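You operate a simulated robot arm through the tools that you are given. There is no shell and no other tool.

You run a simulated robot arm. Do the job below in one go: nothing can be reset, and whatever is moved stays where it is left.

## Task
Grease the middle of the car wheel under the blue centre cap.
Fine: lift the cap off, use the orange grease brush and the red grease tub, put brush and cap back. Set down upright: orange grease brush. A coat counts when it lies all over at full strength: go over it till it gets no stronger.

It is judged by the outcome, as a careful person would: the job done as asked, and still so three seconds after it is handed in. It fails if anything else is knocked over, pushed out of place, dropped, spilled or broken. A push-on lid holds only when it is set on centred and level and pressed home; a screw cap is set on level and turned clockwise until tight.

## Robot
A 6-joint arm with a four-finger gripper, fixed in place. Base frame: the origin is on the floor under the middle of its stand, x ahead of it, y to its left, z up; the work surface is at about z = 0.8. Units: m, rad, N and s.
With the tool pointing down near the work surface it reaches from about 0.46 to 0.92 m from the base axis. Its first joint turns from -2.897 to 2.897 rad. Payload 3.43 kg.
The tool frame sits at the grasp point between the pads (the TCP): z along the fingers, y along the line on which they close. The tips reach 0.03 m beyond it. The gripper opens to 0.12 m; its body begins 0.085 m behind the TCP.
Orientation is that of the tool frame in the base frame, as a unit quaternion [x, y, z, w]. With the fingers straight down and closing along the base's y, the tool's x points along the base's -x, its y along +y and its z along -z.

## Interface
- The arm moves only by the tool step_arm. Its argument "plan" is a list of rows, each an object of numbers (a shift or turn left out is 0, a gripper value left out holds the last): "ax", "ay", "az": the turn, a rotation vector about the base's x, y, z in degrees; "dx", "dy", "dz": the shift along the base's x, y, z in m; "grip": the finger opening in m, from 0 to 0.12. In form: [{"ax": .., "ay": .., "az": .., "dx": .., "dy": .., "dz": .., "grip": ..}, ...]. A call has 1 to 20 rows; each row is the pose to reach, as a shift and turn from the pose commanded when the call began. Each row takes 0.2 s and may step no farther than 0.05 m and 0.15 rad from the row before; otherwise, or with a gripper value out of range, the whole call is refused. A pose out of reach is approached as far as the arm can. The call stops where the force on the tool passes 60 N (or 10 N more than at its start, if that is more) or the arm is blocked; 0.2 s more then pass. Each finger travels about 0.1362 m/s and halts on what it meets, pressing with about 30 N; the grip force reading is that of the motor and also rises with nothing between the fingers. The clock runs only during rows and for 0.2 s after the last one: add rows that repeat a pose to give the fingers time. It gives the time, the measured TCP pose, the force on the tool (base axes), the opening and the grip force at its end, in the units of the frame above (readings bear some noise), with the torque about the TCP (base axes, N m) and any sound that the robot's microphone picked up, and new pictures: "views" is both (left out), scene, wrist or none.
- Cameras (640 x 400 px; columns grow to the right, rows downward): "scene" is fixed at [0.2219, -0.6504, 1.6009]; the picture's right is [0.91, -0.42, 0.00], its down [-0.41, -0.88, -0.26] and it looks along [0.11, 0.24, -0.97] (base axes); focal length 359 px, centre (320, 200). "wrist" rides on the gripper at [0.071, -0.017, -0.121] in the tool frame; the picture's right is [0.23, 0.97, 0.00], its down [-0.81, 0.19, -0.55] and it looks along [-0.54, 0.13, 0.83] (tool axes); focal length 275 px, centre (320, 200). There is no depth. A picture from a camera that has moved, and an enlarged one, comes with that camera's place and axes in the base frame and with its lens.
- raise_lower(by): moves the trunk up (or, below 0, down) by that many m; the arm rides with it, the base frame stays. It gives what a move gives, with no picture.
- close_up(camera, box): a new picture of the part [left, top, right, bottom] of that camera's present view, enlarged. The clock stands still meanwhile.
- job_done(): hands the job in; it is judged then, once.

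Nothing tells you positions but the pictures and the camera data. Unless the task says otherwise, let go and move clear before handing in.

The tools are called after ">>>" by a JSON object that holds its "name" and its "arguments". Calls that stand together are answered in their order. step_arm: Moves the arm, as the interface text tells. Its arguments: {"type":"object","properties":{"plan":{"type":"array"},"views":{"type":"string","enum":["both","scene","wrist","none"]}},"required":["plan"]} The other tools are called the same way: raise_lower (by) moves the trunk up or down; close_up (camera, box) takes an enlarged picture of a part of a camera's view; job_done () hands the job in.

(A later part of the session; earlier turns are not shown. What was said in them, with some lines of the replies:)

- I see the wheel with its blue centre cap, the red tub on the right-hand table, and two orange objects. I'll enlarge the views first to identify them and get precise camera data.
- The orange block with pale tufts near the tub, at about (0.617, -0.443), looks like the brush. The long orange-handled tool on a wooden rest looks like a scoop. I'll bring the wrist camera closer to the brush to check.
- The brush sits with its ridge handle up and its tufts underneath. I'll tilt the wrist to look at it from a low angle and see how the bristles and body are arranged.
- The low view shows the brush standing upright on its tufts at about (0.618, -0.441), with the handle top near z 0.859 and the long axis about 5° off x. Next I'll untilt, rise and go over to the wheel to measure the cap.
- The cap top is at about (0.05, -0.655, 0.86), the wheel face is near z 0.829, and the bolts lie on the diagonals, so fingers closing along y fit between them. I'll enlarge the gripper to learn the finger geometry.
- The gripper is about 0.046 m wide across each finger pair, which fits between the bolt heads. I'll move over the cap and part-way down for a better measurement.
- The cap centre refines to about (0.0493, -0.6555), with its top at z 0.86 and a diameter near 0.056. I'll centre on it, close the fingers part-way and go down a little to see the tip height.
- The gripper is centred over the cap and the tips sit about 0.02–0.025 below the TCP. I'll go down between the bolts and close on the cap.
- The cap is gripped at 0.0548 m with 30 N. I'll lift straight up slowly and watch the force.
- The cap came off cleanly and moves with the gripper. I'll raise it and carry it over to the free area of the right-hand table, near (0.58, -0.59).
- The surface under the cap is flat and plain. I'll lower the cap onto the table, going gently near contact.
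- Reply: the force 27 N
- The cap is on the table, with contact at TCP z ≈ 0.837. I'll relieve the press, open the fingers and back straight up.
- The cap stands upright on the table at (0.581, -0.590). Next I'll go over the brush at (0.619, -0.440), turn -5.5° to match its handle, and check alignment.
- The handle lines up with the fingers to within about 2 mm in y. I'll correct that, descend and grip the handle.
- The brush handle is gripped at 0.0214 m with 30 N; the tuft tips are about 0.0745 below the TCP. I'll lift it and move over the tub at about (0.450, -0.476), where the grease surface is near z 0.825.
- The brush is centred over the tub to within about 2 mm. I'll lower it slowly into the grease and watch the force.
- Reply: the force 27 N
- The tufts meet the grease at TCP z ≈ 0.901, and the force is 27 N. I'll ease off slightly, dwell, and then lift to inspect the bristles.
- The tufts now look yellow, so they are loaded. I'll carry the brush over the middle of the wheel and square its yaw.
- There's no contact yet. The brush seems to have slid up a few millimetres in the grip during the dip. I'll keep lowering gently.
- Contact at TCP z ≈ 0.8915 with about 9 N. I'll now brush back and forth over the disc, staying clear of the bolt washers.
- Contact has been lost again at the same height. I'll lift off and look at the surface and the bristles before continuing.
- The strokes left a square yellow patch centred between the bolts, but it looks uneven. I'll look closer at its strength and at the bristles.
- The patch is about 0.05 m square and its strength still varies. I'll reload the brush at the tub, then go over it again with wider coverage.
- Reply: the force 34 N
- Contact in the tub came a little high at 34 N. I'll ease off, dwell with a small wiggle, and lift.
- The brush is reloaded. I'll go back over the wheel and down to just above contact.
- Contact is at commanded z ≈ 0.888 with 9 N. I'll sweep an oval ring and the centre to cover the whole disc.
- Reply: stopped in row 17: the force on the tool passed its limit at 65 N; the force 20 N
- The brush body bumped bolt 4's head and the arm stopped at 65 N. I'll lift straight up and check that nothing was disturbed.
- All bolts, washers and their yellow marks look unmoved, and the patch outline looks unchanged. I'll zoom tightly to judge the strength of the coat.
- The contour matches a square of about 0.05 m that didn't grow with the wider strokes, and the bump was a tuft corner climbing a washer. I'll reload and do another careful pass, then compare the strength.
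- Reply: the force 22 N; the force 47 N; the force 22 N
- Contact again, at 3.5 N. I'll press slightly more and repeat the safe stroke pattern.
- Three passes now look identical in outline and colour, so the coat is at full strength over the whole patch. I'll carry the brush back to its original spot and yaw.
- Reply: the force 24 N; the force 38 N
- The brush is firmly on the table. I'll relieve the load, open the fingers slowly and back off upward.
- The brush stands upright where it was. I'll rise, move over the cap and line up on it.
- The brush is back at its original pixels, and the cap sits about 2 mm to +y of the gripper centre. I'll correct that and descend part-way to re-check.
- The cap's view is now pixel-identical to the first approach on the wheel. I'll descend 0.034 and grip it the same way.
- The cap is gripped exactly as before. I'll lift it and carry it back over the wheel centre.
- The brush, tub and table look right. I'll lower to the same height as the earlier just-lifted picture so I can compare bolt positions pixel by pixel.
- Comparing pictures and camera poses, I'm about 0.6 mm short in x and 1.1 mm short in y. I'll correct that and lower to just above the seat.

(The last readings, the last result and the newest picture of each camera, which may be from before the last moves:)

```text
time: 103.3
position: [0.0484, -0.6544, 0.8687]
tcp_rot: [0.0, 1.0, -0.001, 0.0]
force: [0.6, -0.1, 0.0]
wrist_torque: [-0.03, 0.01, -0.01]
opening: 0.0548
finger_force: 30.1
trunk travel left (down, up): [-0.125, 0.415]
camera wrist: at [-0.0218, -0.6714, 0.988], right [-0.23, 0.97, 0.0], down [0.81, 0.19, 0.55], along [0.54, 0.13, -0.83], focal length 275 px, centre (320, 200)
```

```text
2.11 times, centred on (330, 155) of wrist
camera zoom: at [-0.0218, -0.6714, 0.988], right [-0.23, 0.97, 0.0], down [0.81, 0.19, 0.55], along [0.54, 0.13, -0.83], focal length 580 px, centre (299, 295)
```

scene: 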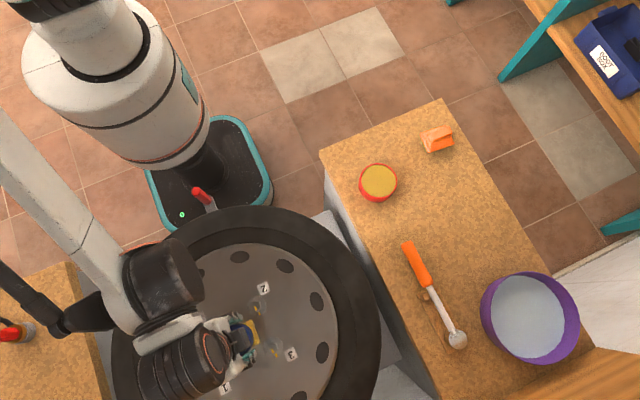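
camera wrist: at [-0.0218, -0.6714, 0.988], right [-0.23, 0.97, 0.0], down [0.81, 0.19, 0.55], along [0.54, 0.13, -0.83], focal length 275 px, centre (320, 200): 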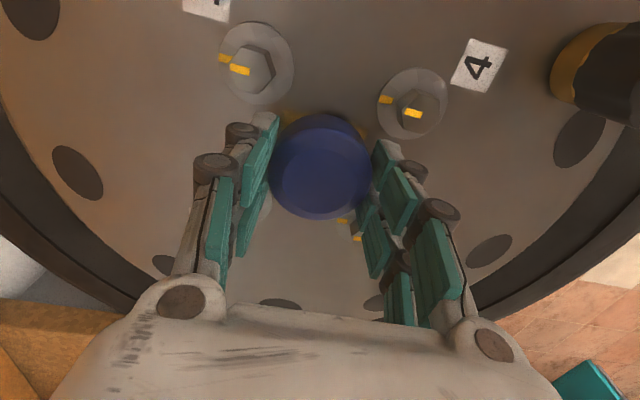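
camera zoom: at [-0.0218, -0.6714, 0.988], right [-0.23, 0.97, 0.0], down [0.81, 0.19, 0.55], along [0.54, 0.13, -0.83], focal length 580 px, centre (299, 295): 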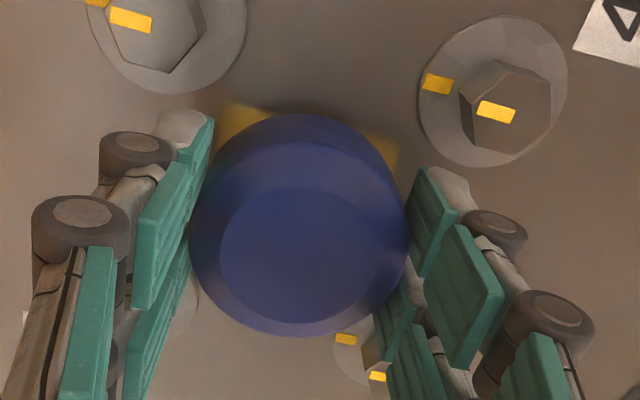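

Aligned to within about 0.3 mm. I'll lower the last 4 mm onto the seat while watching the force.

>>> {"name": "step_arm", "arguments": {"plan": [{"dz": -0.0015}, {"dz": -0.003}, {"dz": -0.003}], "views": "none"}}

>>> {"name": "step_arm", "arguments": {"plan": [{"dz": -0.0007}, {"dz": -0.0013}, {"dz": -0.0013}], "views": "none"}}

>>> {"name": "step_arm", "arguments": {"plan": [{"dz": -0.0004}, {"dz": -0.0008}, {"dz": -0.0008}], "views": "none"}}

```text
time: 104.1
position: [0.0493, -0.6548, 0.8662]
tcp_rot: [0.0, 1.0, -0.001, 0.001]
force: [-0.2, 0.5, -0.2]
wrist_torque: [0.01, -0.02, -0.03]
opening: 0.055
finger_force: 30.5
trunk travel left (down, up): [-0.125, 0.415]
```

```text
time: 104.9
position: [0.0485, -0.6548, 0.8645]
tcp_rot: [0.0, 1.0, 0.0, 0.001]
force: [-0.2, 0.0, 0.0]
wrist_torque: [0.02, -0.03, 0.0]
opening: 0.0551
finger_force: 29.8
trunk travel left (down, up): [-0.125, 0.415]
```

```text
time: 105.7
position: [0.0493, -0.6551, 0.8626]
tcp_rot: [-0.001, 1.0, 0.0, 0.0]
force: [0.5, 0.0, 0.8]
wrist_torque: [-0.05, -0.05, 0.0]
opening: 0.0549
finger_force: 29.6
trunk travel left (down, up): [-0.125, 0.415]
```

>>> {"name": "step_arm", "arguments": {"plan": [{"dz": -0.0004}, {"dz": -0.0008}, {"dz": -0.0008}], "views": "none"}}

>>> {"name": "step_arm", "arguments": {"plan": [{"dz": -0.0004}, {"dz": -0.0008}, {"dz": -0.0008}], "views": "none"}}

```text
time: 106.5
position: [0.0481, -0.6546, 0.8629]
tcp_rot: [-0.001, 1.0, 0.0, 0.0]
force: [0.0, -5.2, 17.2]
wrist_torque: [-0.22, -0.02, -0.03]
opening: 0.0549
finger_force: 29.8
trunk travel left (down, up): [-0.125, 0.415]
```

```text
time: 107.3
position: [0.0486, -0.6542, 0.8624]
tcp_rot: [0.0, 1.0, -0.001, 0.0]
force: [-0.7, -6.2, 25.5]
wrist_torque: [-0.25, -0.07, -0.01]
opening: 0.0549
finger_force: 29.5
trunk travel left (down, up): [-0.125, 0.415]
```

The cap is seated, with contact at TCP z ≈ 0.863. I'll press harder to push it home.

>>> {"name": "step_arm", "arguments": {"plan": [{"dz": -0.0005}, {"dz": -0.001}, {"dz": -0.001}, {"dz": -0.001}], "views": "none"}}

>>> {"name": "step_arm", "arguments": {"plan": [{"dz": -0.0003}, {"dz": -0.0006}, {"dz": -0.0006}], "views": "wrist"}}

>>> {"name": "close_up", "arguments": {"camera": "wrist", "box": [180, 60, 480, 250]}}

```text
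time: 108.3
position: [0.0493, -0.6531, 0.8624]
tcp_rot: [-0.001, 1.0, 0.0, 0.0]
force: [1.1, -4.2, 25.0]
wrist_torque: [-0.18, -0.02, 0.0]
opening: 0.0551
finger_force: 30.2
trunk travel left (down, up): [-0.125, 0.415]
```

```text
time: 109.1
position: [0.048, -0.6546, 0.8615]
tcp_rot: [-0.001, 1.0, 0.0, 0.0]
force: [-0.8, -1.1, 25.3]
wrist_torque: [-0.1, 0.01, -0.02]
opening: 0.0554
finger_force: 29.5
trunk travel left (down, up): [-0.125, 0.415]
camera wrist: at [-0.0217, -0.6701, 0.9808], right [-0.23, 0.97, 0.0], down [0.81, 0.19, 0.55], along [0.54, 0.13, -0.83], focal length 275 px, centre (320, 200)
```

wrist: 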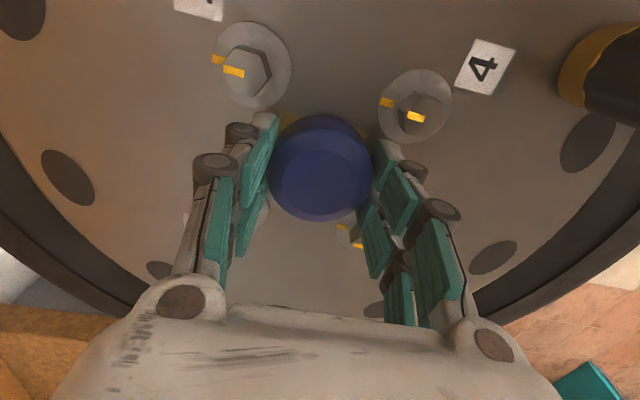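

```text
2.11 times, centred on (330, 155) of wrist
camera zoom: at [-0.0217, -0.6701, 0.9808], right [-0.23, 0.97, 0.0], down [0.81, 0.19, 0.55], along [0.54, 0.13, -0.83], focal length 580 px, centre (299, 295)
```

zoom: 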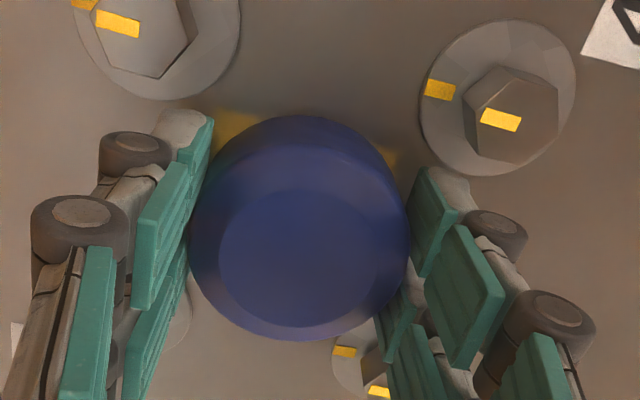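

The fingers slip on the cap at about 25 N, and under load the arm leaned about 1.3 mm in +y. I'll relieve the load while still gripping and re-check centring.

>>> {"name": "step_arm", "arguments": {"plan": [{"dz": 0.0006}, {"dz": 0.0012}, {"dz": 0.0014}, {"dz": 0.0014}], "views": "wrist"}}

>>> {"name": "close_up", "arguments": {"camera": "wrist", "box": [180, 60, 480, 250]}}

```text
time: 110.1
position: [0.0483, -0.6549, 0.8619]
tcp_rot: [-0.001, 1.0, 0.0, 0.0]
force: [-0.5, 0.4, -1.1]
wrist_torque: [-0.03, 0.0, 0.01]
opening: 0.0549
finger_force: 30.4
trunk travel left (down, up): [-0.125, 0.415]
camera wrist: at [-0.0216, -0.6715, 0.9811], right [-0.23, 0.97, 0.0], down [0.81, 0.19, 0.55], along [0.54, 0.13, -0.83], focal length 275 px, centre (320, 200)
```

wrist: 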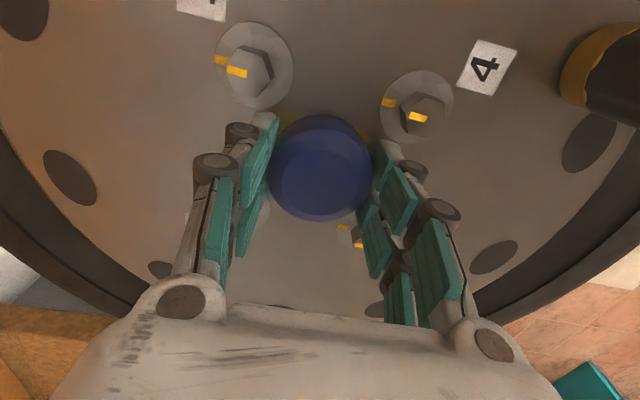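

```text
2.11 times, centred on (330, 155) of wrist
camera zoom: at [-0.0216, -0.6715, 0.9811], right [-0.23, 0.97, 0.0], down [0.81, 0.19, 0.55], along [0.54, 0.13, -0.83], focal length 580 px, centre (299, 295)
```

zoom: 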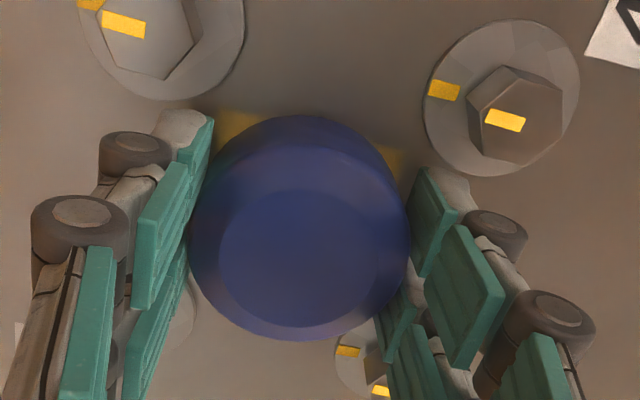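

Unloaded, the cap is centred to within about 0.3 mm of its original place. I'll release it and compare its position with the original picture.

>>> {"name": "step_arm", "arguments": {"plan": [{"grip": 0.06}, {"grip": 0.07}, {"grip": 0.085}, {"grip": 0.085}], "views": "none"}}

>>> {"name": "step_arm", "arguments": {"plan": [{"dz": 0.03}, {"dz": 0.07}, {"dz": 0.07}], "views": "none"}}

>>> {"name": "close_up", "arguments": {"camera": "wrist", "box": [200, 60, 440, 240]}}

>>> {"name": "close_up", "arguments": {"camera": "scene", "box": [195, 295, 295, 375]}}

```text
time: 111.1
position: [0.0484, -0.6546, 0.8626]
tcp_rot: [-0.001, 1.0, 0.001, 0.0]
force: [-0.2, -0.7, -0.5]
wrist_torque: [0.01, 0.04, 0.02]
opening: 0.0851
finger_force: 0.0
trunk travel left (down, up): [-0.125, 0.415]
```

```text
time: 111.9
position: [0.0483, -0.6548, 0.9314]
tcp_rot: [0.0, 1.0, -0.001, 0.001]
force: [1.0, 0.2, 0.8]
wrist_torque: [0.0, -0.04, 0.04]
opening: 0.0849
finger_force: 0.0
trunk travel left (down, up): [-0.125, 0.415]
```

```text
2.22 times, centred on (320, 150) of wrist
camera zoom: at [-0.0215, -0.6711, 1.0518], right [-0.23, 0.97, 0.0], down [0.81, 0.19, 0.55], along [0.54, 0.13, -0.83], focal length 612 px, centre (320, 311)
```

zoom: 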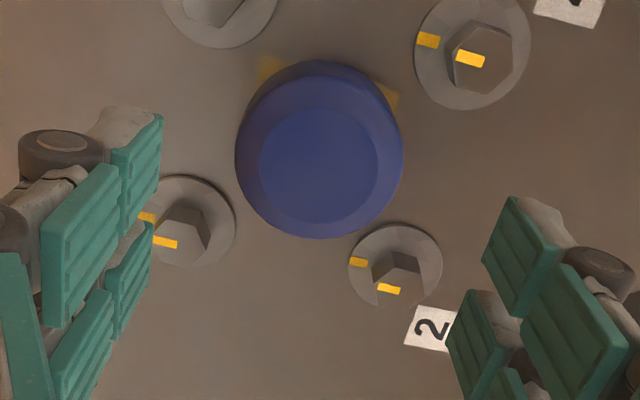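

```text
5.00 times, centred on (245, 335) of scene
camera zoom: at [0.2219, -0.6504, 1.6009], right [0.91, -0.42, 0.0], down [-0.41, -0.88, -0.26], along [0.11, 0.24, -0.97], focal length 1794 px, centre (695, -475)
```

zoom: 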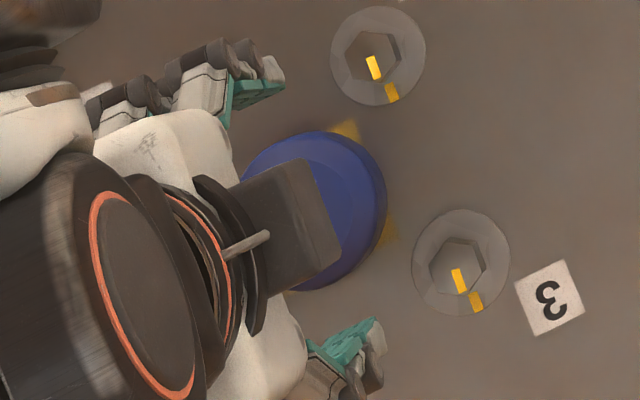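

The cap sits centred and level between the bolts. Now I'll close the fingers and press it home from above with the fingertips.

>>> {"name": "step_arm", "arguments": {"plan": [{"grip": 0.05}, {"grip": 0.02}, {"grip": 0.012}, {"grip": 0.012, "dz": -0.015}, {"grip": 0.012, "dz": -0.03}, {"grip": 0.012, "dz": -0.034}, {"grip": 0.012, "dz": -0.034}], "views": "wrist"}}

>>> {"name": "close_up", "arguments": {"camera": "wrist", "box": [200, 60, 440, 240]}}

```text
time: 113.5
position: [0.0481, -0.6539, 0.8967]
tcp_rot: [-0.001, 1.0, 0.0, 0.0]
force: [0.4, 0.3, 0.1]
wrist_torque: [0.01, -0.02, 0.0]
opening: 0.012
finger_force: 0.1
trunk travel left (down, up): [-0.125, 0.415]
camera wrist: at [-0.0215, -0.6715, 1.0167], right [-0.23, 0.97, 0.0], down [0.81, 0.19, 0.55], along [0.54, 0.13, -0.83], focal length 275 px, centre (320, 200)
```

wrist: 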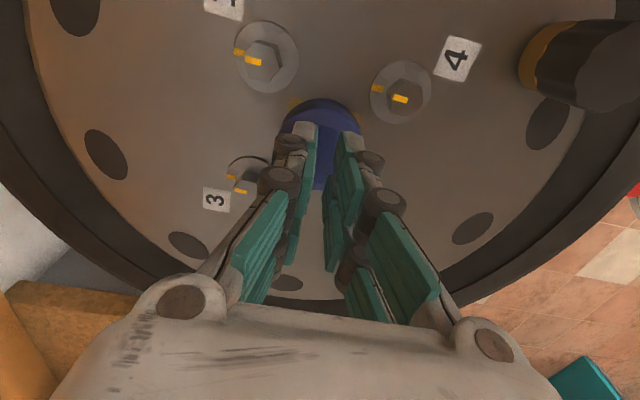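

```text
2.22 times, centred on (320, 150) of wrist
camera zoom: at [-0.0215, -0.6715, 1.0167], right [-0.23, 0.97, 0.0], down [0.81, 0.19, 0.55], along [0.54, 0.13, -0.83], focal length 612 px, centre (320, 311)
```

zoom: 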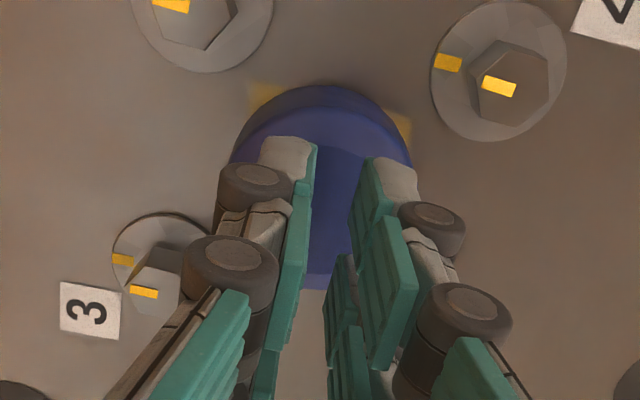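

>>> {"name": "step_arm", "arguments": {"plan": [{"grip": 0.002}, {"grip": 0.002, "dz": -0.001}, {"grip": 0.002, "dz": -0.002}, {"grip": 0.002, "dz": -0.003}, {"grip": 0.002, "dz": -0.003}], "views": "none"}}

>>> {"name": "step_arm", "arguments": {"plan": [{"dz": -0.001}, {"dz": -0.002}, {"dz": -0.002}], "views": "none"}}

>>> {"name": "step_arm", "arguments": {"plan": [{"dz": -0.001}, {"dz": -0.0015}, {"dz": -0.0015}], "views": "none"}}

```text
time: 114.7
position: [0.0484, -0.6541, 0.8947]
tcp_rot: [-0.001, 1.0, 0.001, 0.0]
force: [0.4, 0.0, 0.5]
wrist_torque: [-0.03, 0.03, -0.01]
opening: 0.0001
finger_force: 29.6
trunk travel left (down, up): [-0.125, 0.415]
```

```text
time: 115.5
position: [0.0483, -0.6552, 0.8922]
tcp_rot: [-0.001, 1.0, 0.0, 0.0]
force: [-0.3, 0.2, 0.3]
wrist_torque: [-0.03, -0.03, 0.0]
opening: 0.0001
finger_force: 29.7
trunk travel left (down, up): [-0.125, 0.415]
```

```text
time: 116.3
position: [0.0494, -0.6543, 0.8909]
tcp_rot: [0.0, 1.0, 0.0, 0.0]
force: [0.3, 0.2, -0.3]
wrist_torque: [-0.03, 0.01, -0.02]
opening: 0.0002
finger_force: 29.9
trunk travel left (down, up): [-0.125, 0.415]
```

>>> {"name": "step_arm", "arguments": {"plan": [{"dz": -0.0007}, {"dz": -0.001}, {"dz": -0.001}], "views": "none"}}

>>> {"name": "step_arm", "arguments": {"plan": [{"dz": -0.0007}, {"dz": -0.001}, {"dz": -0.001}], "views": "none"}}

>>> {"name": "step_arm", "arguments": {"plan": [{"dz": -0.0005}, {"dz": -0.0008}, {"dz": -0.0008}], "views": "none"}}

```text
time: 117.1
position: [0.0492, -0.6536, 0.8906]
tcp_rot: [0.0, 1.0, -0.001, -0.001]
force: [-0.1, -0.9, -0.1]
wrist_torque: [-0.02, -0.01, 0.01]
opening: 0.0
finger_force: 30.2
trunk travel left (down, up): [-0.125, 0.415]
```

```text
time: 117.9
position: [0.0489, -0.6536, 0.8887]
tcp_rot: [-0.001, 1.0, 0.0, 0.0]
force: [0.1, 0.3, 0.0]
wrist_torque: [0.01, -0.02, -0.02]
opening: 0.0001
finger_force: 30.5
trunk travel left (down, up): [-0.125, 0.415]
```

```text
time: 118.7
position: [0.049, -0.6543, 0.8882]
tcp_rot: [-0.001, 1.0, 0.0, 0.0]
force: [0.8, 0.4, -0.1]
wrist_torque: [0.01, 0.02, -0.02]
opening: 0.0
finger_force: 30.4
trunk travel left (down, up): [-0.125, 0.415]
```

>>> {"name": "step_arm", "arguments": {"plan": [{"dz": -0.0007}, {"dz": -0.001}, {"dz": -0.001}], "views": "none"}}

>>> {"name": "step_arm", "arguments": {"plan": [{"dz": -0.0007}, {"dz": -0.001}, {"dz": -0.001}], "views": "none"}}

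>>> {"name": "step_arm", "arguments": {"plan": [{"dz": -0.0005}, {"dz": -0.001}, {"dz": -0.001}], "views": "none"}}

```text
time: 119.5
position: [0.0504, -0.6544, 0.8872]
tcp_rot: [-0.001, 1.0, -0.001, 0.0]
force: [0.5, 0.4, 0.0]
wrist_torque: [-0.02, 0.02, -0.03]
opening: 0.0
finger_force: 30.5
trunk travel left (down, up): [-0.125, 0.415]
```

```text
time: 120.3
position: [0.0486, -0.6548, 0.886]
tcp_rot: [-0.002, 1.0, -0.001, 0.0]
force: [0.0, -1.0, 0.5]
wrist_torque: [0.02, -0.01, 0.03]
opening: 0.0
finger_force: 30.2
trunk travel left (down, up): [-0.125, 0.415]
```

```text
time: 121.1
position: [0.0488, -0.6548, 0.8848]
tcp_rot: [-0.001, 1.0, 0.0, 0.0]
force: [0.0, 0.1, -0.2]
wrist_torque: [-0.02, 0.02, 0.0]
opening: 0.0001
finger_force: 30.0
trunk travel left (down, up): [-0.125, 0.415]
```

>>> {"name": "step_arm", "arguments": {"plan": [{"dz": -0.0007}, {"dz": -0.001}, {"dz": -0.001}], "views": "none"}}

>>> {"name": "step_arm", "arguments": {"plan": [{"dz": -0.0007}, {"dz": -0.001}, {"dz": -0.001}], "views": "none"}}

>>> {"name": "step_arm", "arguments": {"plan": [{"dz": -0.0005}, {"dz": -0.001}, {"dz": -0.001}], "views": "wrist"}}

>>> {"name": "close_up", "arguments": {"camera": "wrist", "box": [200, 60, 440, 240]}}

```text
time: 121.9
position: [0.0485, -0.6549, 0.884]
tcp_rot: [-0.001, 1.0, 0.0, 0.0]
force: [0.2, -0.1, 0.4]
wrist_torque: [0.0, 0.03, -0.01]
opening: 0.0
finger_force: 30.4
trunk travel left (down, up): [-0.125, 0.415]
```

```text
time: 122.7
position: [0.0477, -0.6538, 0.8847]
tcp_rot: [0.0, 1.0, -0.001, 0.0]
force: [-1.4, -0.1, 2.5]
wrist_torque: [0.0, 0.01, -0.02]
opening: 0.0062
finger_force: 29.9
trunk travel left (down, up): [-0.125, 0.415]
```

```text
time: 123.5
position: [0.049, -0.6546, 0.8847]
tcp_rot: [-0.001, 1.0, 0.0, 0.001]
force: [-0.5, -4.7, 18.0]
wrist_torque: [-0.15, 0.0, 0.0]
opening: 0.0059
finger_force: 30.3
trunk travel left (down, up): [-0.125, 0.415]
camera wrist: at [-0.0217, -0.6708, 1.0028], right [-0.23, 0.97, 0.0], down [0.81, 0.19, 0.55], along [0.54, 0.13, -0.83], focal length 275 px, centre (320, 200)
```

wrist: 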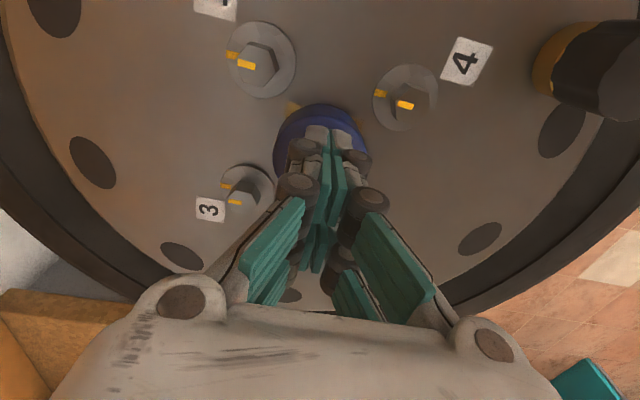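

```text
2.22 times, centred on (320, 150) of wrist
camera zoom: at [-0.0217, -0.6708, 1.0028], right [-0.23, 0.97, 0.0], down [0.81, 0.19, 0.55], along [0.54, 0.13, -0.83], focal length 612 px, centre (320, 311)
```

zoom: 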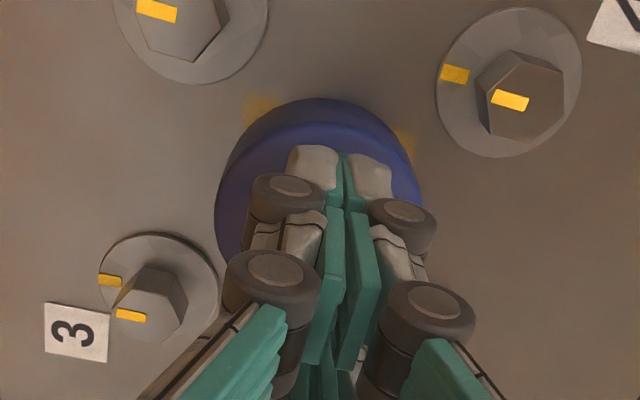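

The fingertips press on the cap top with 18 N. I'll increase the push with a small y compensation for the arm's lean.

>>> {"name": "step_arm", "arguments": {"plan": [{"dz": -0.0005, "dy": -0.0004}, {"dz": -0.001, "dy": -0.0008}, {"dz": -0.001, "dy": -0.0008}], "views": "none"}}

>>> {"name": "step_arm", "arguments": {"plan": [{"dz": -0.0004, "dy": -0.0003}, {"dz": -0.0008, "dy": -0.0006}, {"dz": -0.0008, "dy": -0.0006}], "views": "wrist"}}

```text
time: 124.3
position: [0.0497, -0.6547, 0.883]
tcp_rot: [0.0, 1.0, -0.001, 0.0]
force: [-1.0, -3.0, 35.6]
wrist_torque: [-0.12, 0.02, 0.0]
opening: 0.006
finger_force: 30.4
trunk travel left (down, up): [-0.125, 0.415]
```

```text
time: 125.1
position: [0.0495, -0.6531, 0.883]
tcp_rot: [-0.001, 1.0, -0.001, 0.001]
force: [0.3, -2.0, 50.0]
wrist_torque: [-0.07, -0.03, 0.0]
opening: 0.006
finger_force: 30.2
trunk travel left (down, up): [-0.125, 0.415]
camera wrist: at [-0.0217, -0.6703, 1.0024], right [-0.23, 0.97, 0.0], down [0.81, 0.2, 0.55], along [0.54, 0.13, -0.83], focal length 275 px, centre (320, 200)
```

wrist: 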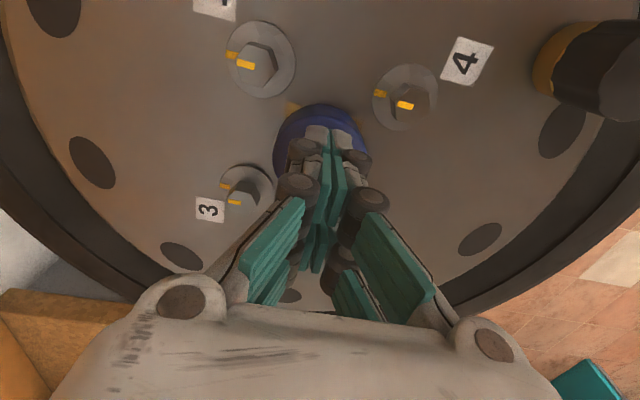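

The cap took a 50 N press with almost no side force. I'll unload, rise and move clear to inspect everything.

>>> {"name": "step_arm", "arguments": {"plan": [{"dz": 0.0006, "dy": 0.0005}, {"dz": 0.0015, "dy": 0.001}, {"dz": 0.003, "dy": 0.0014}, {"dz": 0.02, "dy": 0.0014}, {"dz": 0.06, "dy": 0.0014}, {"dz": 0.1, "dy": 0.0014}, {"dz": 0.12, "dy": 0.03}, {"dz": 0.14, "dy": 0.07}, {"dz": 0.14, "dy": 0.11}, {"dz": 0.14, "dy": 0.13}, {"dz": 0.14, "dy": 0.13}]}}

>>> {"name": "close_up", "arguments": {"camera": "scene", "box": [195, 295, 295, 375]}}

>>> {"name": "close_up", "arguments": {"camera": "wrist", "box": [120, 10, 280, 140]}}

>>> {"name": "close_up", "arguments": {"camera": "scene", "box": [340, 100, 500, 200]}}

```text
time: 127.5
position: [0.0484, -0.5255, 1.0209]
tcp_rot: [-0.001, 1.0, 0.0, 0.0]
force: [-0.7, 1.1, -0.6]
wrist_torque: [-0.01, 0.0, 0.0]
opening: 0.0003
finger_force: 29.4
trunk travel left (down, up): [-0.125, 0.415]
camera wrist: at [-0.0217, -0.5425, 1.1407], right [-0.23, 0.97, 0.0], down [0.81, 0.19, 0.55], along [0.54, 0.13, -0.83], focal length 275 px, centre (320, 200)
```

scene: 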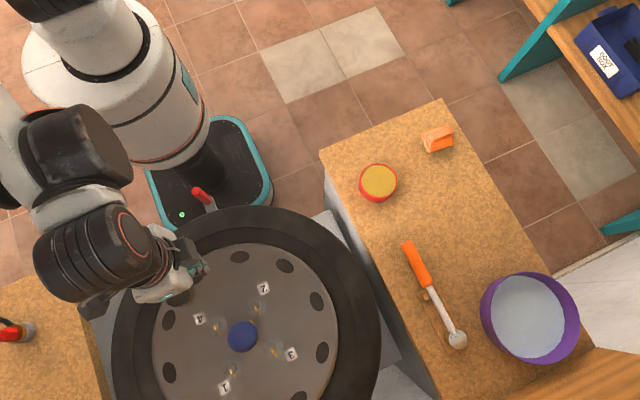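
wrist: 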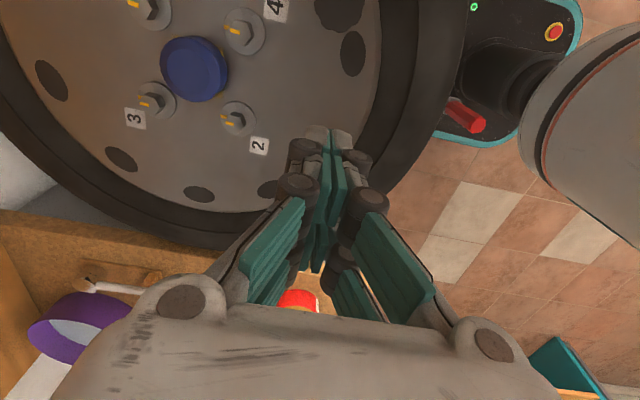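

```text
5.00 times, centred on (245, 335) of scene
camera zoom: at [0.2219, -0.6504, 1.6009], right [0.91, -0.42, 0.0], down [-0.41, -0.88, -0.26], along [0.11, 0.24, -0.97], focal length 1794 px, centre (695, -475)
```

zoom: 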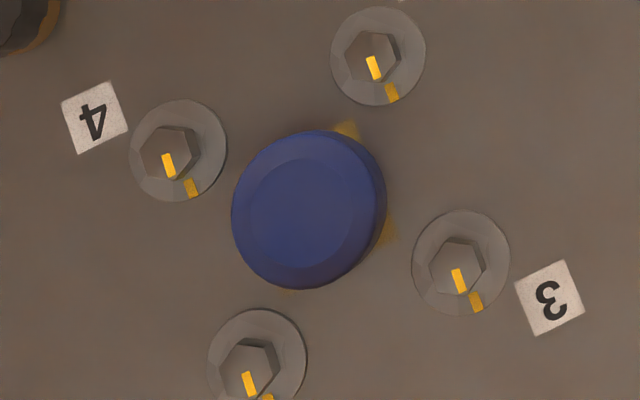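

```text
3.08 times, centred on (200, 75) of wrist
camera zoom: at [-0.0217, -0.5425, 1.1407], right [-0.23, 0.97, 0.0], down [0.81, 0.19, 0.55], along [0.54, 0.13, -0.83], focal length 847 px, centre (689, 585)
```

zoom: 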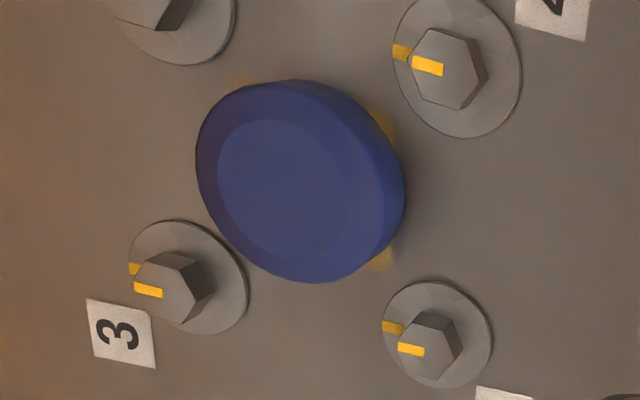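

```text
4.00 times, centred on (420, 150) of scene
camera zoom: at [0.2219, -0.6504, 1.6009], right [0.91, -0.42, 0.0], down [-0.41, -0.88, -0.26], along [0.11, 0.24, -0.97], focal length 1435 px, centre (-80, 400)
```

zoom: 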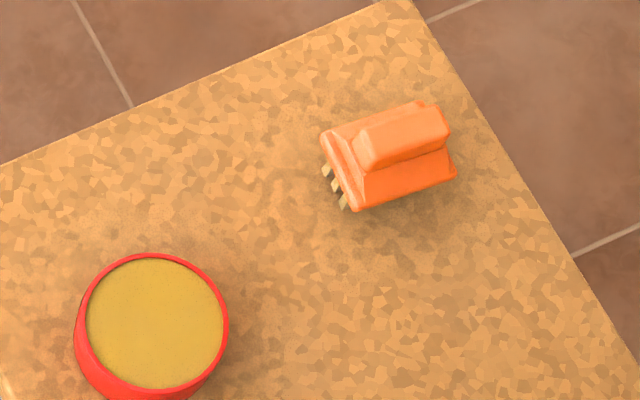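

Brush and tub are in place, and the cap is back between the bolts. To check centring precisely, I'll put the wrist camera at the same pose as my first reference picture.

>>> {"name": "step_arm", "arguments": {"plan": [{"dy": -0.04, "grip": 0.04}, {"dy": -0.08, "grip": 0.08}, {"dy": -0.12, "grip": 0.08}, {"dx": 0.0002, "dy": -0.1291, "grip": 0.08}, {"dx": 0.0002, "dy": -0.1291, "dz": -0.04, "grip": 0.08}, {"dx": 0.0002, "dy": -0.1291, "dz": -0.08, "grip": 0.08}, {"dx": 0.0002, "dy": -0.1291, "dz": -0.11, "grip": 0.08}, {"dx": 0.0002, "dy": -0.1291, "dz": -0.1235, "grip": 0.08}, {"dx": 0.0002, "dy": -0.1291, "dz": -0.1235, "grip": 0.08}], "views": "wrist"}}

>>> {"name": "close_up", "arguments": {"camera": "wrist", "box": [180, 60, 480, 250]}}

```text
time: 129.5
position: [0.0484, -0.6562, 0.8957]
tcp_rot: [-0.001, 1.0, -0.001, 0.001]
force: [-1.0, 1.2, -0.3]
wrist_torque: [0.03, -0.03, -0.02]
opening: 0.0799
finger_force: 0.1
trunk travel left (down, up): [-0.125, 0.415]
camera wrist: at [-0.0215, -0.6722, 1.0159], right [-0.23, 0.97, 0.0], down [0.81, 0.19, 0.55], along [0.54, 0.13, -0.83], focal length 275 px, centre (320, 200)
```

wrist: 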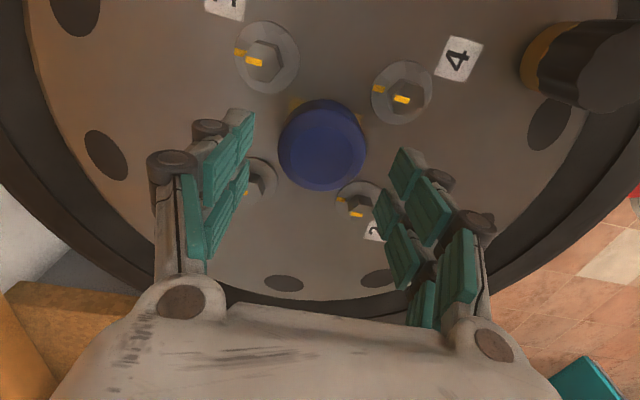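

```text
2.11 times, centred on (330, 155) of wrist
camera zoom: at [-0.0215, -0.6722, 1.0159], right [-0.23, 0.97, 0.0], down [0.81, 0.19, 0.55], along [0.54, 0.13, -0.83], focal length 580 px, centre (299, 295)
```

zoom: 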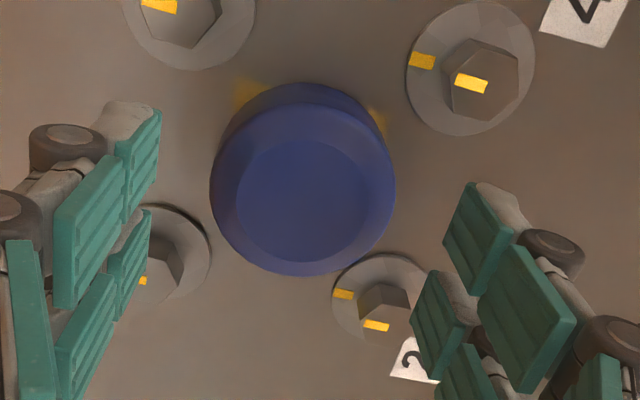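

The cap is about 1 mm off its original spot (-0.8 mm x, +0.9 mm y). I'll regrip gently at the exact original pose. That recentres it if it's loose, and shows side force if it's already held.

>>> {"name": "step_arm", "arguments": {"plan": [{"dy": 0.0006, "dz": -0.01}, {"dy": 0.0006, "dz": -0.025}, {"dy": 0.0006, "dz": -0.032}, {"dy": 0.0006, "dz": -0.032}], "views": "wrist"}}

>>> {"name": "step_arm", "arguments": {"plan": [{"grip": 0.065}, {"grip": 0.058}, {"grip": 0.05}, {"grip": 0.045}, {"grip": 0.045}], "views": "wrist"}}

>>> {"name": "close_up", "arguments": {"camera": "wrist", "box": [180, 60, 480, 250]}}

```text
time: 130.5
position: [0.0488, -0.6546, 0.8657]
tcp_rot: [0.0, 1.0, 0.0, 0.001]
force: [-0.4, -0.7, 0.2]
wrist_torque: [-0.02, -0.01, 0.04]
opening: 0.0798
finger_force: 0.1
trunk travel left (down, up): [-0.125, 0.415]
camera wrist: at [-0.0212, -0.6711, 0.9843], right [-0.23, 0.97, 0.0], down [0.81, 0.19, 0.55], along [0.54, 0.13, -0.83], focal length 275 px, centre (320, 200)
```

wrist: 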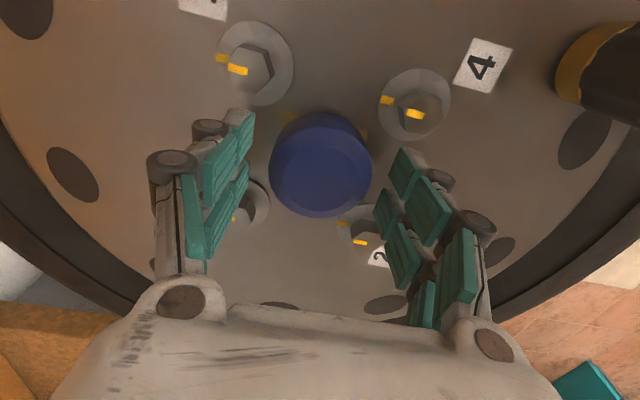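

```text
time: 131.7
position: [0.049, -0.655, 0.8643]
tcp_rot: [-0.001, 1.0, 0.0, 0.0]
force: [1.1, 0.9, 1.5]
wrist_torque: [0.03, 0.01, -0.01]
opening: 0.0546
finger_force: 30.0
trunk travel left (down, up): [-0.125, 0.415]
camera wrist: at [-0.0212, -0.6712, 0.9845], right [-0.23, 0.97, 0.0], down [0.81, 0.19, 0.55], along [0.54, 0.13, -0.83], focal length 275 px, centre (320, 200)
```

wrist: 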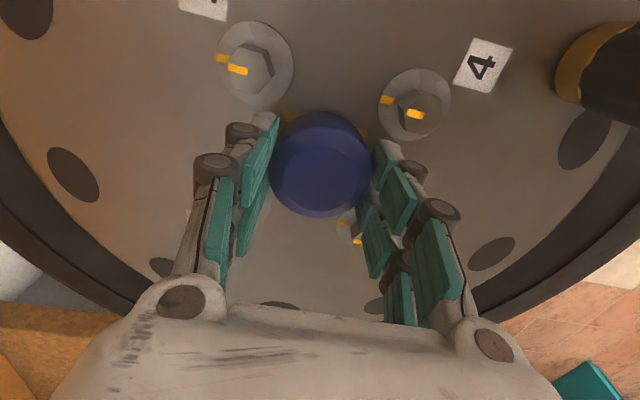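

```text
2.11 times, centred on (330, 155) of wrist
camera zoom: at [-0.0212, -0.6712, 0.9845], right [-0.23, 0.97, 0.0], down [0.81, 0.19, 0.55], along [0.54, 0.13, -0.83], focal length 580 px, centre (299, 295)
```

zoom: 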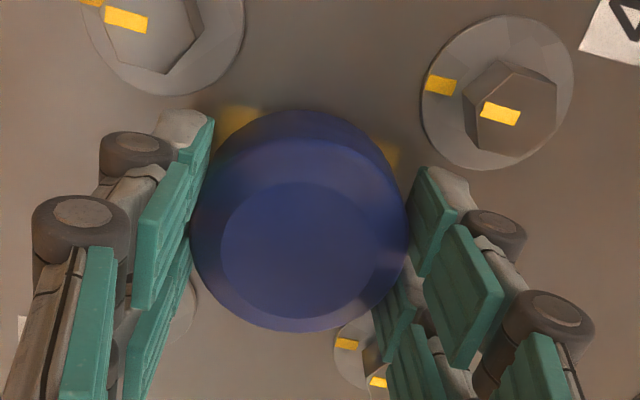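

The cap is gripped with hardly any side force. I'll slide it +0.8 mm in x and -0.5 mm in y back to the original centre, reading the force.

>>> {"name": "step_arm", "arguments": {"plan": [{"dx": 0.0004, "dy": -0.0002}, {"dx": 0.0008, "dy": -0.0005}, {"dx": 0.0008, "dy": -0.0005}], "views": "wrist"}}

>>> {"name": "close_up", "arguments": {"camera": "wrist", "box": [180, 60, 480, 250]}}

```text
time: 132.5
position: [0.0494, -0.6553, 0.8648]
tcp_rot: [0.0, 1.0, -0.001, 0.0]
force: [-0.4, 0.2, 1.5]
wrist_torque: [0.07, 0.04, 0.0]
opening: 0.0546
finger_force: 30.1
trunk travel left (down, up): [-0.125, 0.415]
camera wrist: at [-0.0206, -0.6715, 0.9845], right [-0.23, 0.97, 0.0], down [0.81, 0.19, 0.55], along [0.54, 0.13, -0.83], focal length 275 px, centre (320, 200)
```

wrist: 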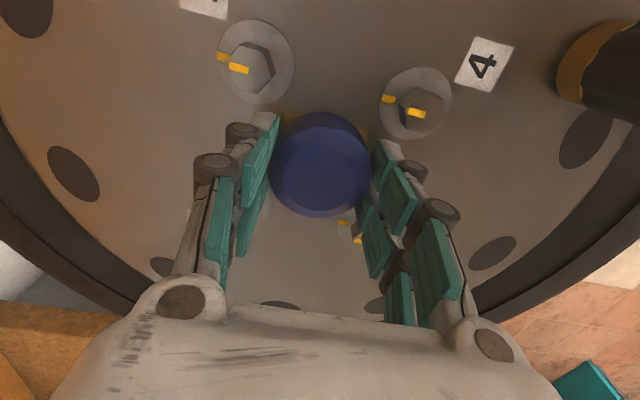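

```text
2.11 times, centred on (330, 155) of wrist
camera zoom: at [-0.0206, -0.6715, 0.9845], right [-0.23, 0.97, 0.0], down [0.81, 0.19, 0.55], along [0.54, 0.13, -0.83], focal length 580 px, centre (299, 295)
```

zoom: 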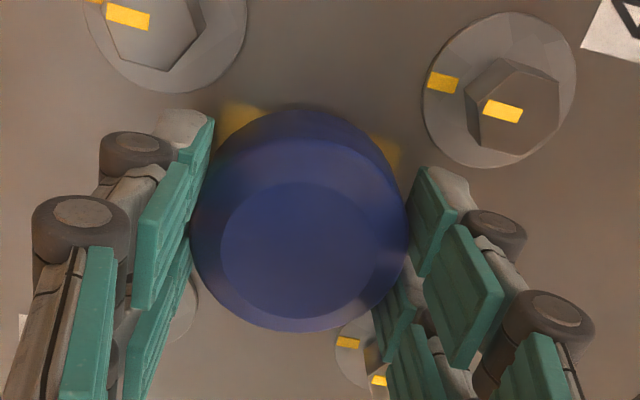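

The cap slides freely with the gripper and now matches the original position relative to the bolts within about 0.3 mm. I'll press it down here with y compensation, then unload and release.

>>> {"name": "step_arm", "arguments": {"plan": [{"dz": -0.0006, "dy": -0.0003}, {"dz": -0.0012, "dy": -0.0007}, {"dz": -0.0018, "dy": -0.0011}, {"dz": -0.0018, "dy": -0.0011}], "views": "wrist"}}

>>> {"name": "step_arm", "arguments": {"plan": [{"dz": 0.0006, "dy": 0.0004}, {"dz": 0.0012, "dy": 0.0008}, {"dz": 0.0015, "dy": 0.0011}, {"dz": 0.0015, "dy": 0.0011}], "views": "wrist"}}

>>> {"name": "close_up", "arguments": {"camera": "wrist", "box": [180, 60, 480, 250]}}

```text
time: 133.5
position: [0.0496, -0.6542, 0.8646]
tcp_rot: [-0.001, 1.0, -0.001, 0.001]
force: [-0.8, 4.1, 22.7]
wrist_torque: [0.21, 0.01, -0.03]
opening: 0.0548
finger_force: 30.0
trunk travel left (down, up): [-0.125, 0.415]
camera wrist: at [-0.0205, -0.6715, 0.9842], right [-0.23, 0.97, 0.0], down [0.81, 0.19, 0.55], along [0.54, 0.13, -0.83], focal length 275 px, centre (320, 200)
```

wrist: 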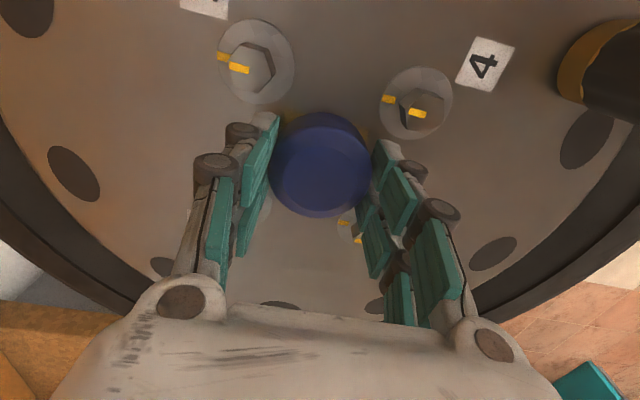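

```text
time: 134.5
position: [0.0509, -0.6554, 0.8655]
tcp_rot: [-0.001, 1.0, -0.001, 0.001]
force: [-1.0, 0.3, 3.7]
wrist_torque: [-0.01, 0.08, 0.01]
opening: 0.0547
finger_force: 29.9
trunk travel left (down, up): [-0.125, 0.415]
camera wrist: at [-0.0204, -0.6717, 0.9843], right [-0.23, 0.97, 0.0], down [0.81, 0.19, 0.55], along [0.54, 0.13, -0.83], focal length 275 px, centre (320, 200)
```

wrist: 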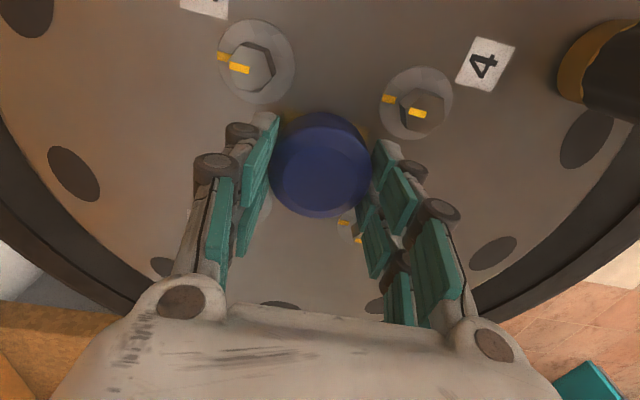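

```text
2.11 times, centred on (330, 155) of wrist
camera zoom: at [-0.0204, -0.6717, 0.9843], right [-0.23, 0.97, 0.0], down [0.81, 0.19, 0.55], along [0.54, 0.13, -0.83], focal length 580 px, centre (299, 295)
```

zoom: 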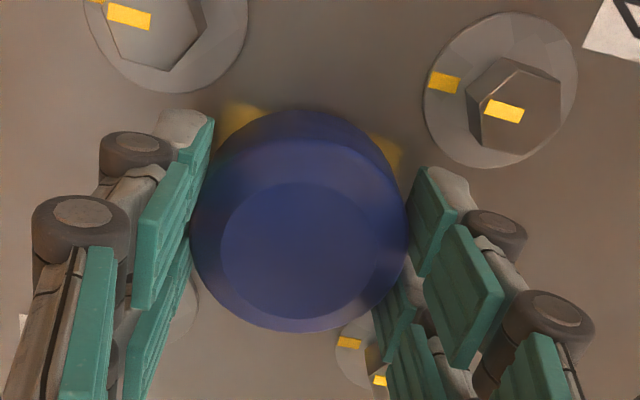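

Compensation held the position steady. I'll release, rise, close the fingers and do the top press again with the y compensation.

>>> {"name": "step_arm", "arguments": {"plan": [{"grip": 0.06}, {"grip": 0.07}, {"grip": 0.085}, {"grip": 0.085}, {"grip": 0.085, "dz": 0.02}, {"grip": 0.085, "dz": 0.04}, {"grip": 0.05, "dz": 0.04}, {"grip": 0.02, "dz": 0.04}, {"grip": 0.006, "dz": 0.04}, {"grip": 0.006, "dz": 0.03}, {"grip": 0.006, "dz": 0.023}, {"grip": 0.006, "dz": 0.023}], "views": "none"}}

>>> {"name": "step_arm", "arguments": {"plan": [{"dz": -0.001}, {"dz": -0.002}, {"dz": -0.002}], "views": "none"}}

>>> {"name": "step_arm", "arguments": {"plan": [{"dz": -0.001}, {"dz": -0.0015}, {"dz": -0.0015}], "views": "none"}}

```text
time: 137.1
position: [0.0501, -0.6543, 0.8876]
tcp_rot: [0.0, 1.0, 0.0, 0.0]
force: [0.3, 0.4, 0.4]
wrist_torque: [-0.04, -0.03, -0.02]
opening: 0.0056
finger_force: 0.0
trunk travel left (down, up): [-0.125, 0.415]
```

```text
time: 137.9
position: [0.0508, -0.6557, 0.8861]
tcp_rot: [-0.001, 1.0, -0.001, -0.001]
force: [-0.2, -0.5, 0.1]
wrist_torque: [-0.01, -0.01, 0.01]
opening: 0.006
finger_force: 0.1
trunk travel left (down, up): [-0.125, 0.415]
```

```text
time: 138.7
position: [0.0501, -0.6542, 0.8843]
tcp_rot: [-0.001, 1.0, 0.001, 0.0]
force: [-0.5, -2.6, 8.1]
wrist_torque: [-0.08, -0.02, 0.02]
opening: 0.0059
finger_force: 0.0
trunk travel left (down, up): [-0.125, 0.415]
```

>>> {"name": "step_arm", "arguments": {"plan": [{"dz": -0.0006, "dy": -0.0008}, {"dz": -0.0012, "dy": -0.0013}, {"dz": -0.0018, "dy": -0.0018}, {"dz": -0.0023, "dy": -0.0023}, {"dz": -0.0023, "dy": -0.0023}], "views": "wrist"}}

```text
time: 139.9
position: [0.0501, -0.6561, 0.8847]
tcp_rot: [-0.001, 1.0, -0.001, 0.0]
force: [0.0, 7.9, 34.9]
wrist_torque: [0.26, -0.01, 0.0]
opening: 0.0062
finger_force: 0.1
trunk travel left (down, up): [-0.125, 0.415]
camera wrist: at [-0.0207, -0.6719, 1.0037], right [-0.23, 0.97, 0.0], down [0.81, 0.19, 0.55], along [0.54, 0.13, -0.83], focal length 275 px, centre (320, 200)
```

wrist: 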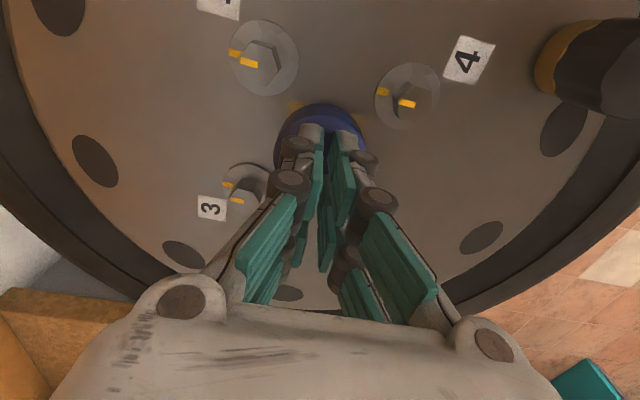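

>>> {"name": "step_arm", "arguments": {"plan": [{"dz": -0.0004, "dy": 0.0003}, {"dz": -0.0008, "dy": 0.0003}, {"dz": -0.0008, "dy": 0.0003}], "views": "none"}}

>>> {"name": "step_arm", "arguments": {"plan": [{"dz": 0.0008, "dy": 0.0005}, {"dz": 0.0018, "dy": 0.0012}, {"dz": 0.0028, "dy": 0.0019}, {"dz": 0.004, "dy": 0.002}, {"dz": 0.02, "dy": 0.002}, {"dz": 0.06, "dy": 0.002}, {"dz": 0.1, "dy": 0.002}, {"dz": 0.12, "dy": 0.03}, {"dz": 0.14, "dy": 0.07}, {"dz": 0.14, "dy": 0.11}, {"dz": 0.14, "dy": 0.132}, {"dz": 0.14, "dy": 0.132}]}}

>>> {"name": "close_up", "arguments": {"camera": "scene", "box": [195, 295, 295, 375]}}

>>> {"name": "close_up", "arguments": {"camera": "wrist", "box": [120, 10, 280, 140]}}

```text
time: 140.7
position: [0.0501, -0.655, 0.8827]
tcp_rot: [-0.001, 1.0, -0.001, 0.001]
force: [-0.2, -1.2, 54.1]
wrist_torque: [-0.05, -0.01, 0.01]
opening: 0.0058
finger_force: 0.0
trunk travel left (down, up): [-0.125, 0.415]
```

```text
time: 143.3
position: [0.051, -0.5253, 1.0208]
tcp_rot: [-0.002, 1.0, 0.0, 0.0]
force: [0.8, -0.2, -0.7]
wrist_torque: [-0.01, -0.02, -0.02]
opening: 0.006
finger_force: 0.0
trunk travel left (down, up): [-0.125, 0.415]
camera wrist: at [-0.0195, -0.5415, 1.1408], right [-0.23, 0.97, 0.0], down [0.81, 0.19, 0.55], along [0.54, 0.13, -0.83], focal length 275 px, centre (320, 200)
```

scene: 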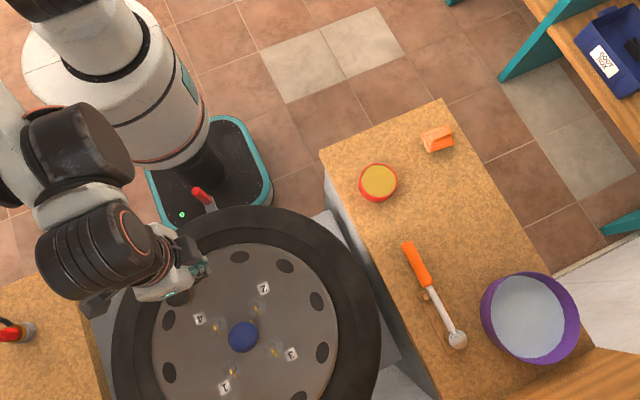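
wrist: 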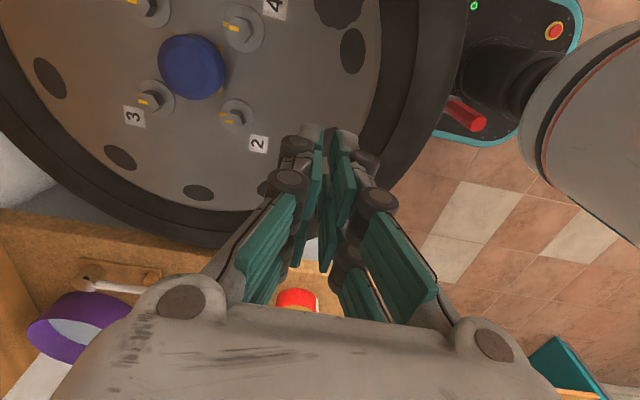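

```text
5.00 times, centred on (245, 335) of scene
camera zoom: at [0.2219, -0.6504, 1.6009], right [0.91, -0.42, 0.0], down [-0.41, -0.88, -0.26], along [0.11, 0.24, -0.97], focal length 1794 px, centre (695, -475)
```

zoom: 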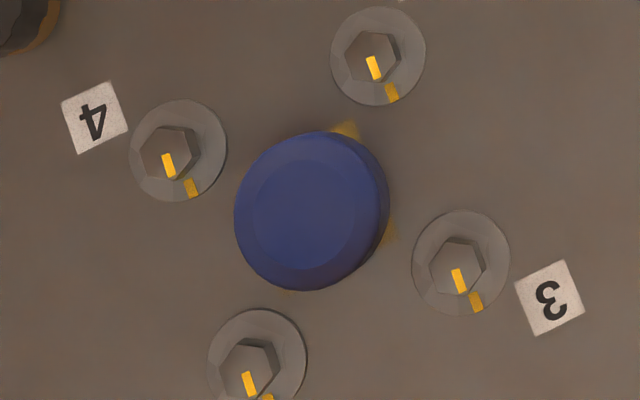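

```text
3.08 times, centred on (200, 75) of wrist
camera zoom: at [-0.0195, -0.5415, 1.1408], right [-0.23, 0.97, 0.0], down [0.81, 0.19, 0.55], along [0.54, 0.13, -0.83], focal length 847 px, centre (689, 585)
```

zoom: 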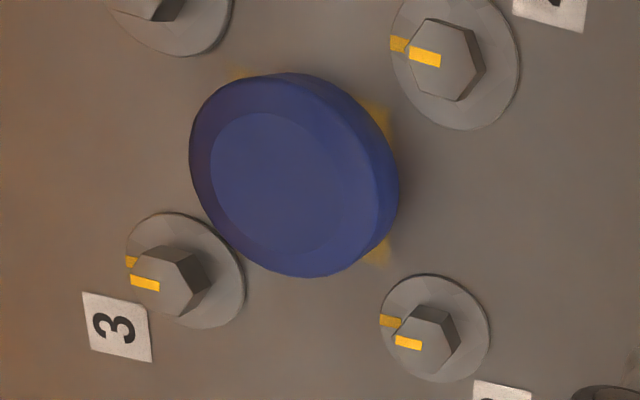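

The cap's outline now matches the original picture exactly and it has been pressed home at 54 N. The brush stands upright in its place, the tub, bolts and everything else look undisturbed, and the arm is clear, so I'm handing the job in.

>>> {"name": "job_done", "arguments": {}}

```text
The job is handed in.
```

I've handed the job in: the middle of the wheel is greased, the blue cap is back on, and the brush is upright in its original spot. I have not seen the judge's result.

- **Coat:** I made three passes, dipping the brush in the red tub before each. The patch is about 0.05 m square, and its colour and outline stopped changing after the first pass, so I took it as full strength. Slightly darker areas inside it stayed the same throughout. The corners of the patch show a little beyond the edge of the cap.
- **Cap:** Its outline matches the starting picture. I pressed it down at 54 N with the fingertips. There was no click or other sign that it had latched. After the first 50 N press it still slid easily sideways, so I re-centred it and pressed again, but I did not test the hold after that.
- **Bump:** On the second pass a corner of the brush caught at bolt 4 and the arm stopped at 65 N. The close-ups afterwards showed the bolts, washers and their yellow marks unmoved.
- **Everything else:** The tub, scoop and bowl look undisturbed, and the arm is clear of the wheel.
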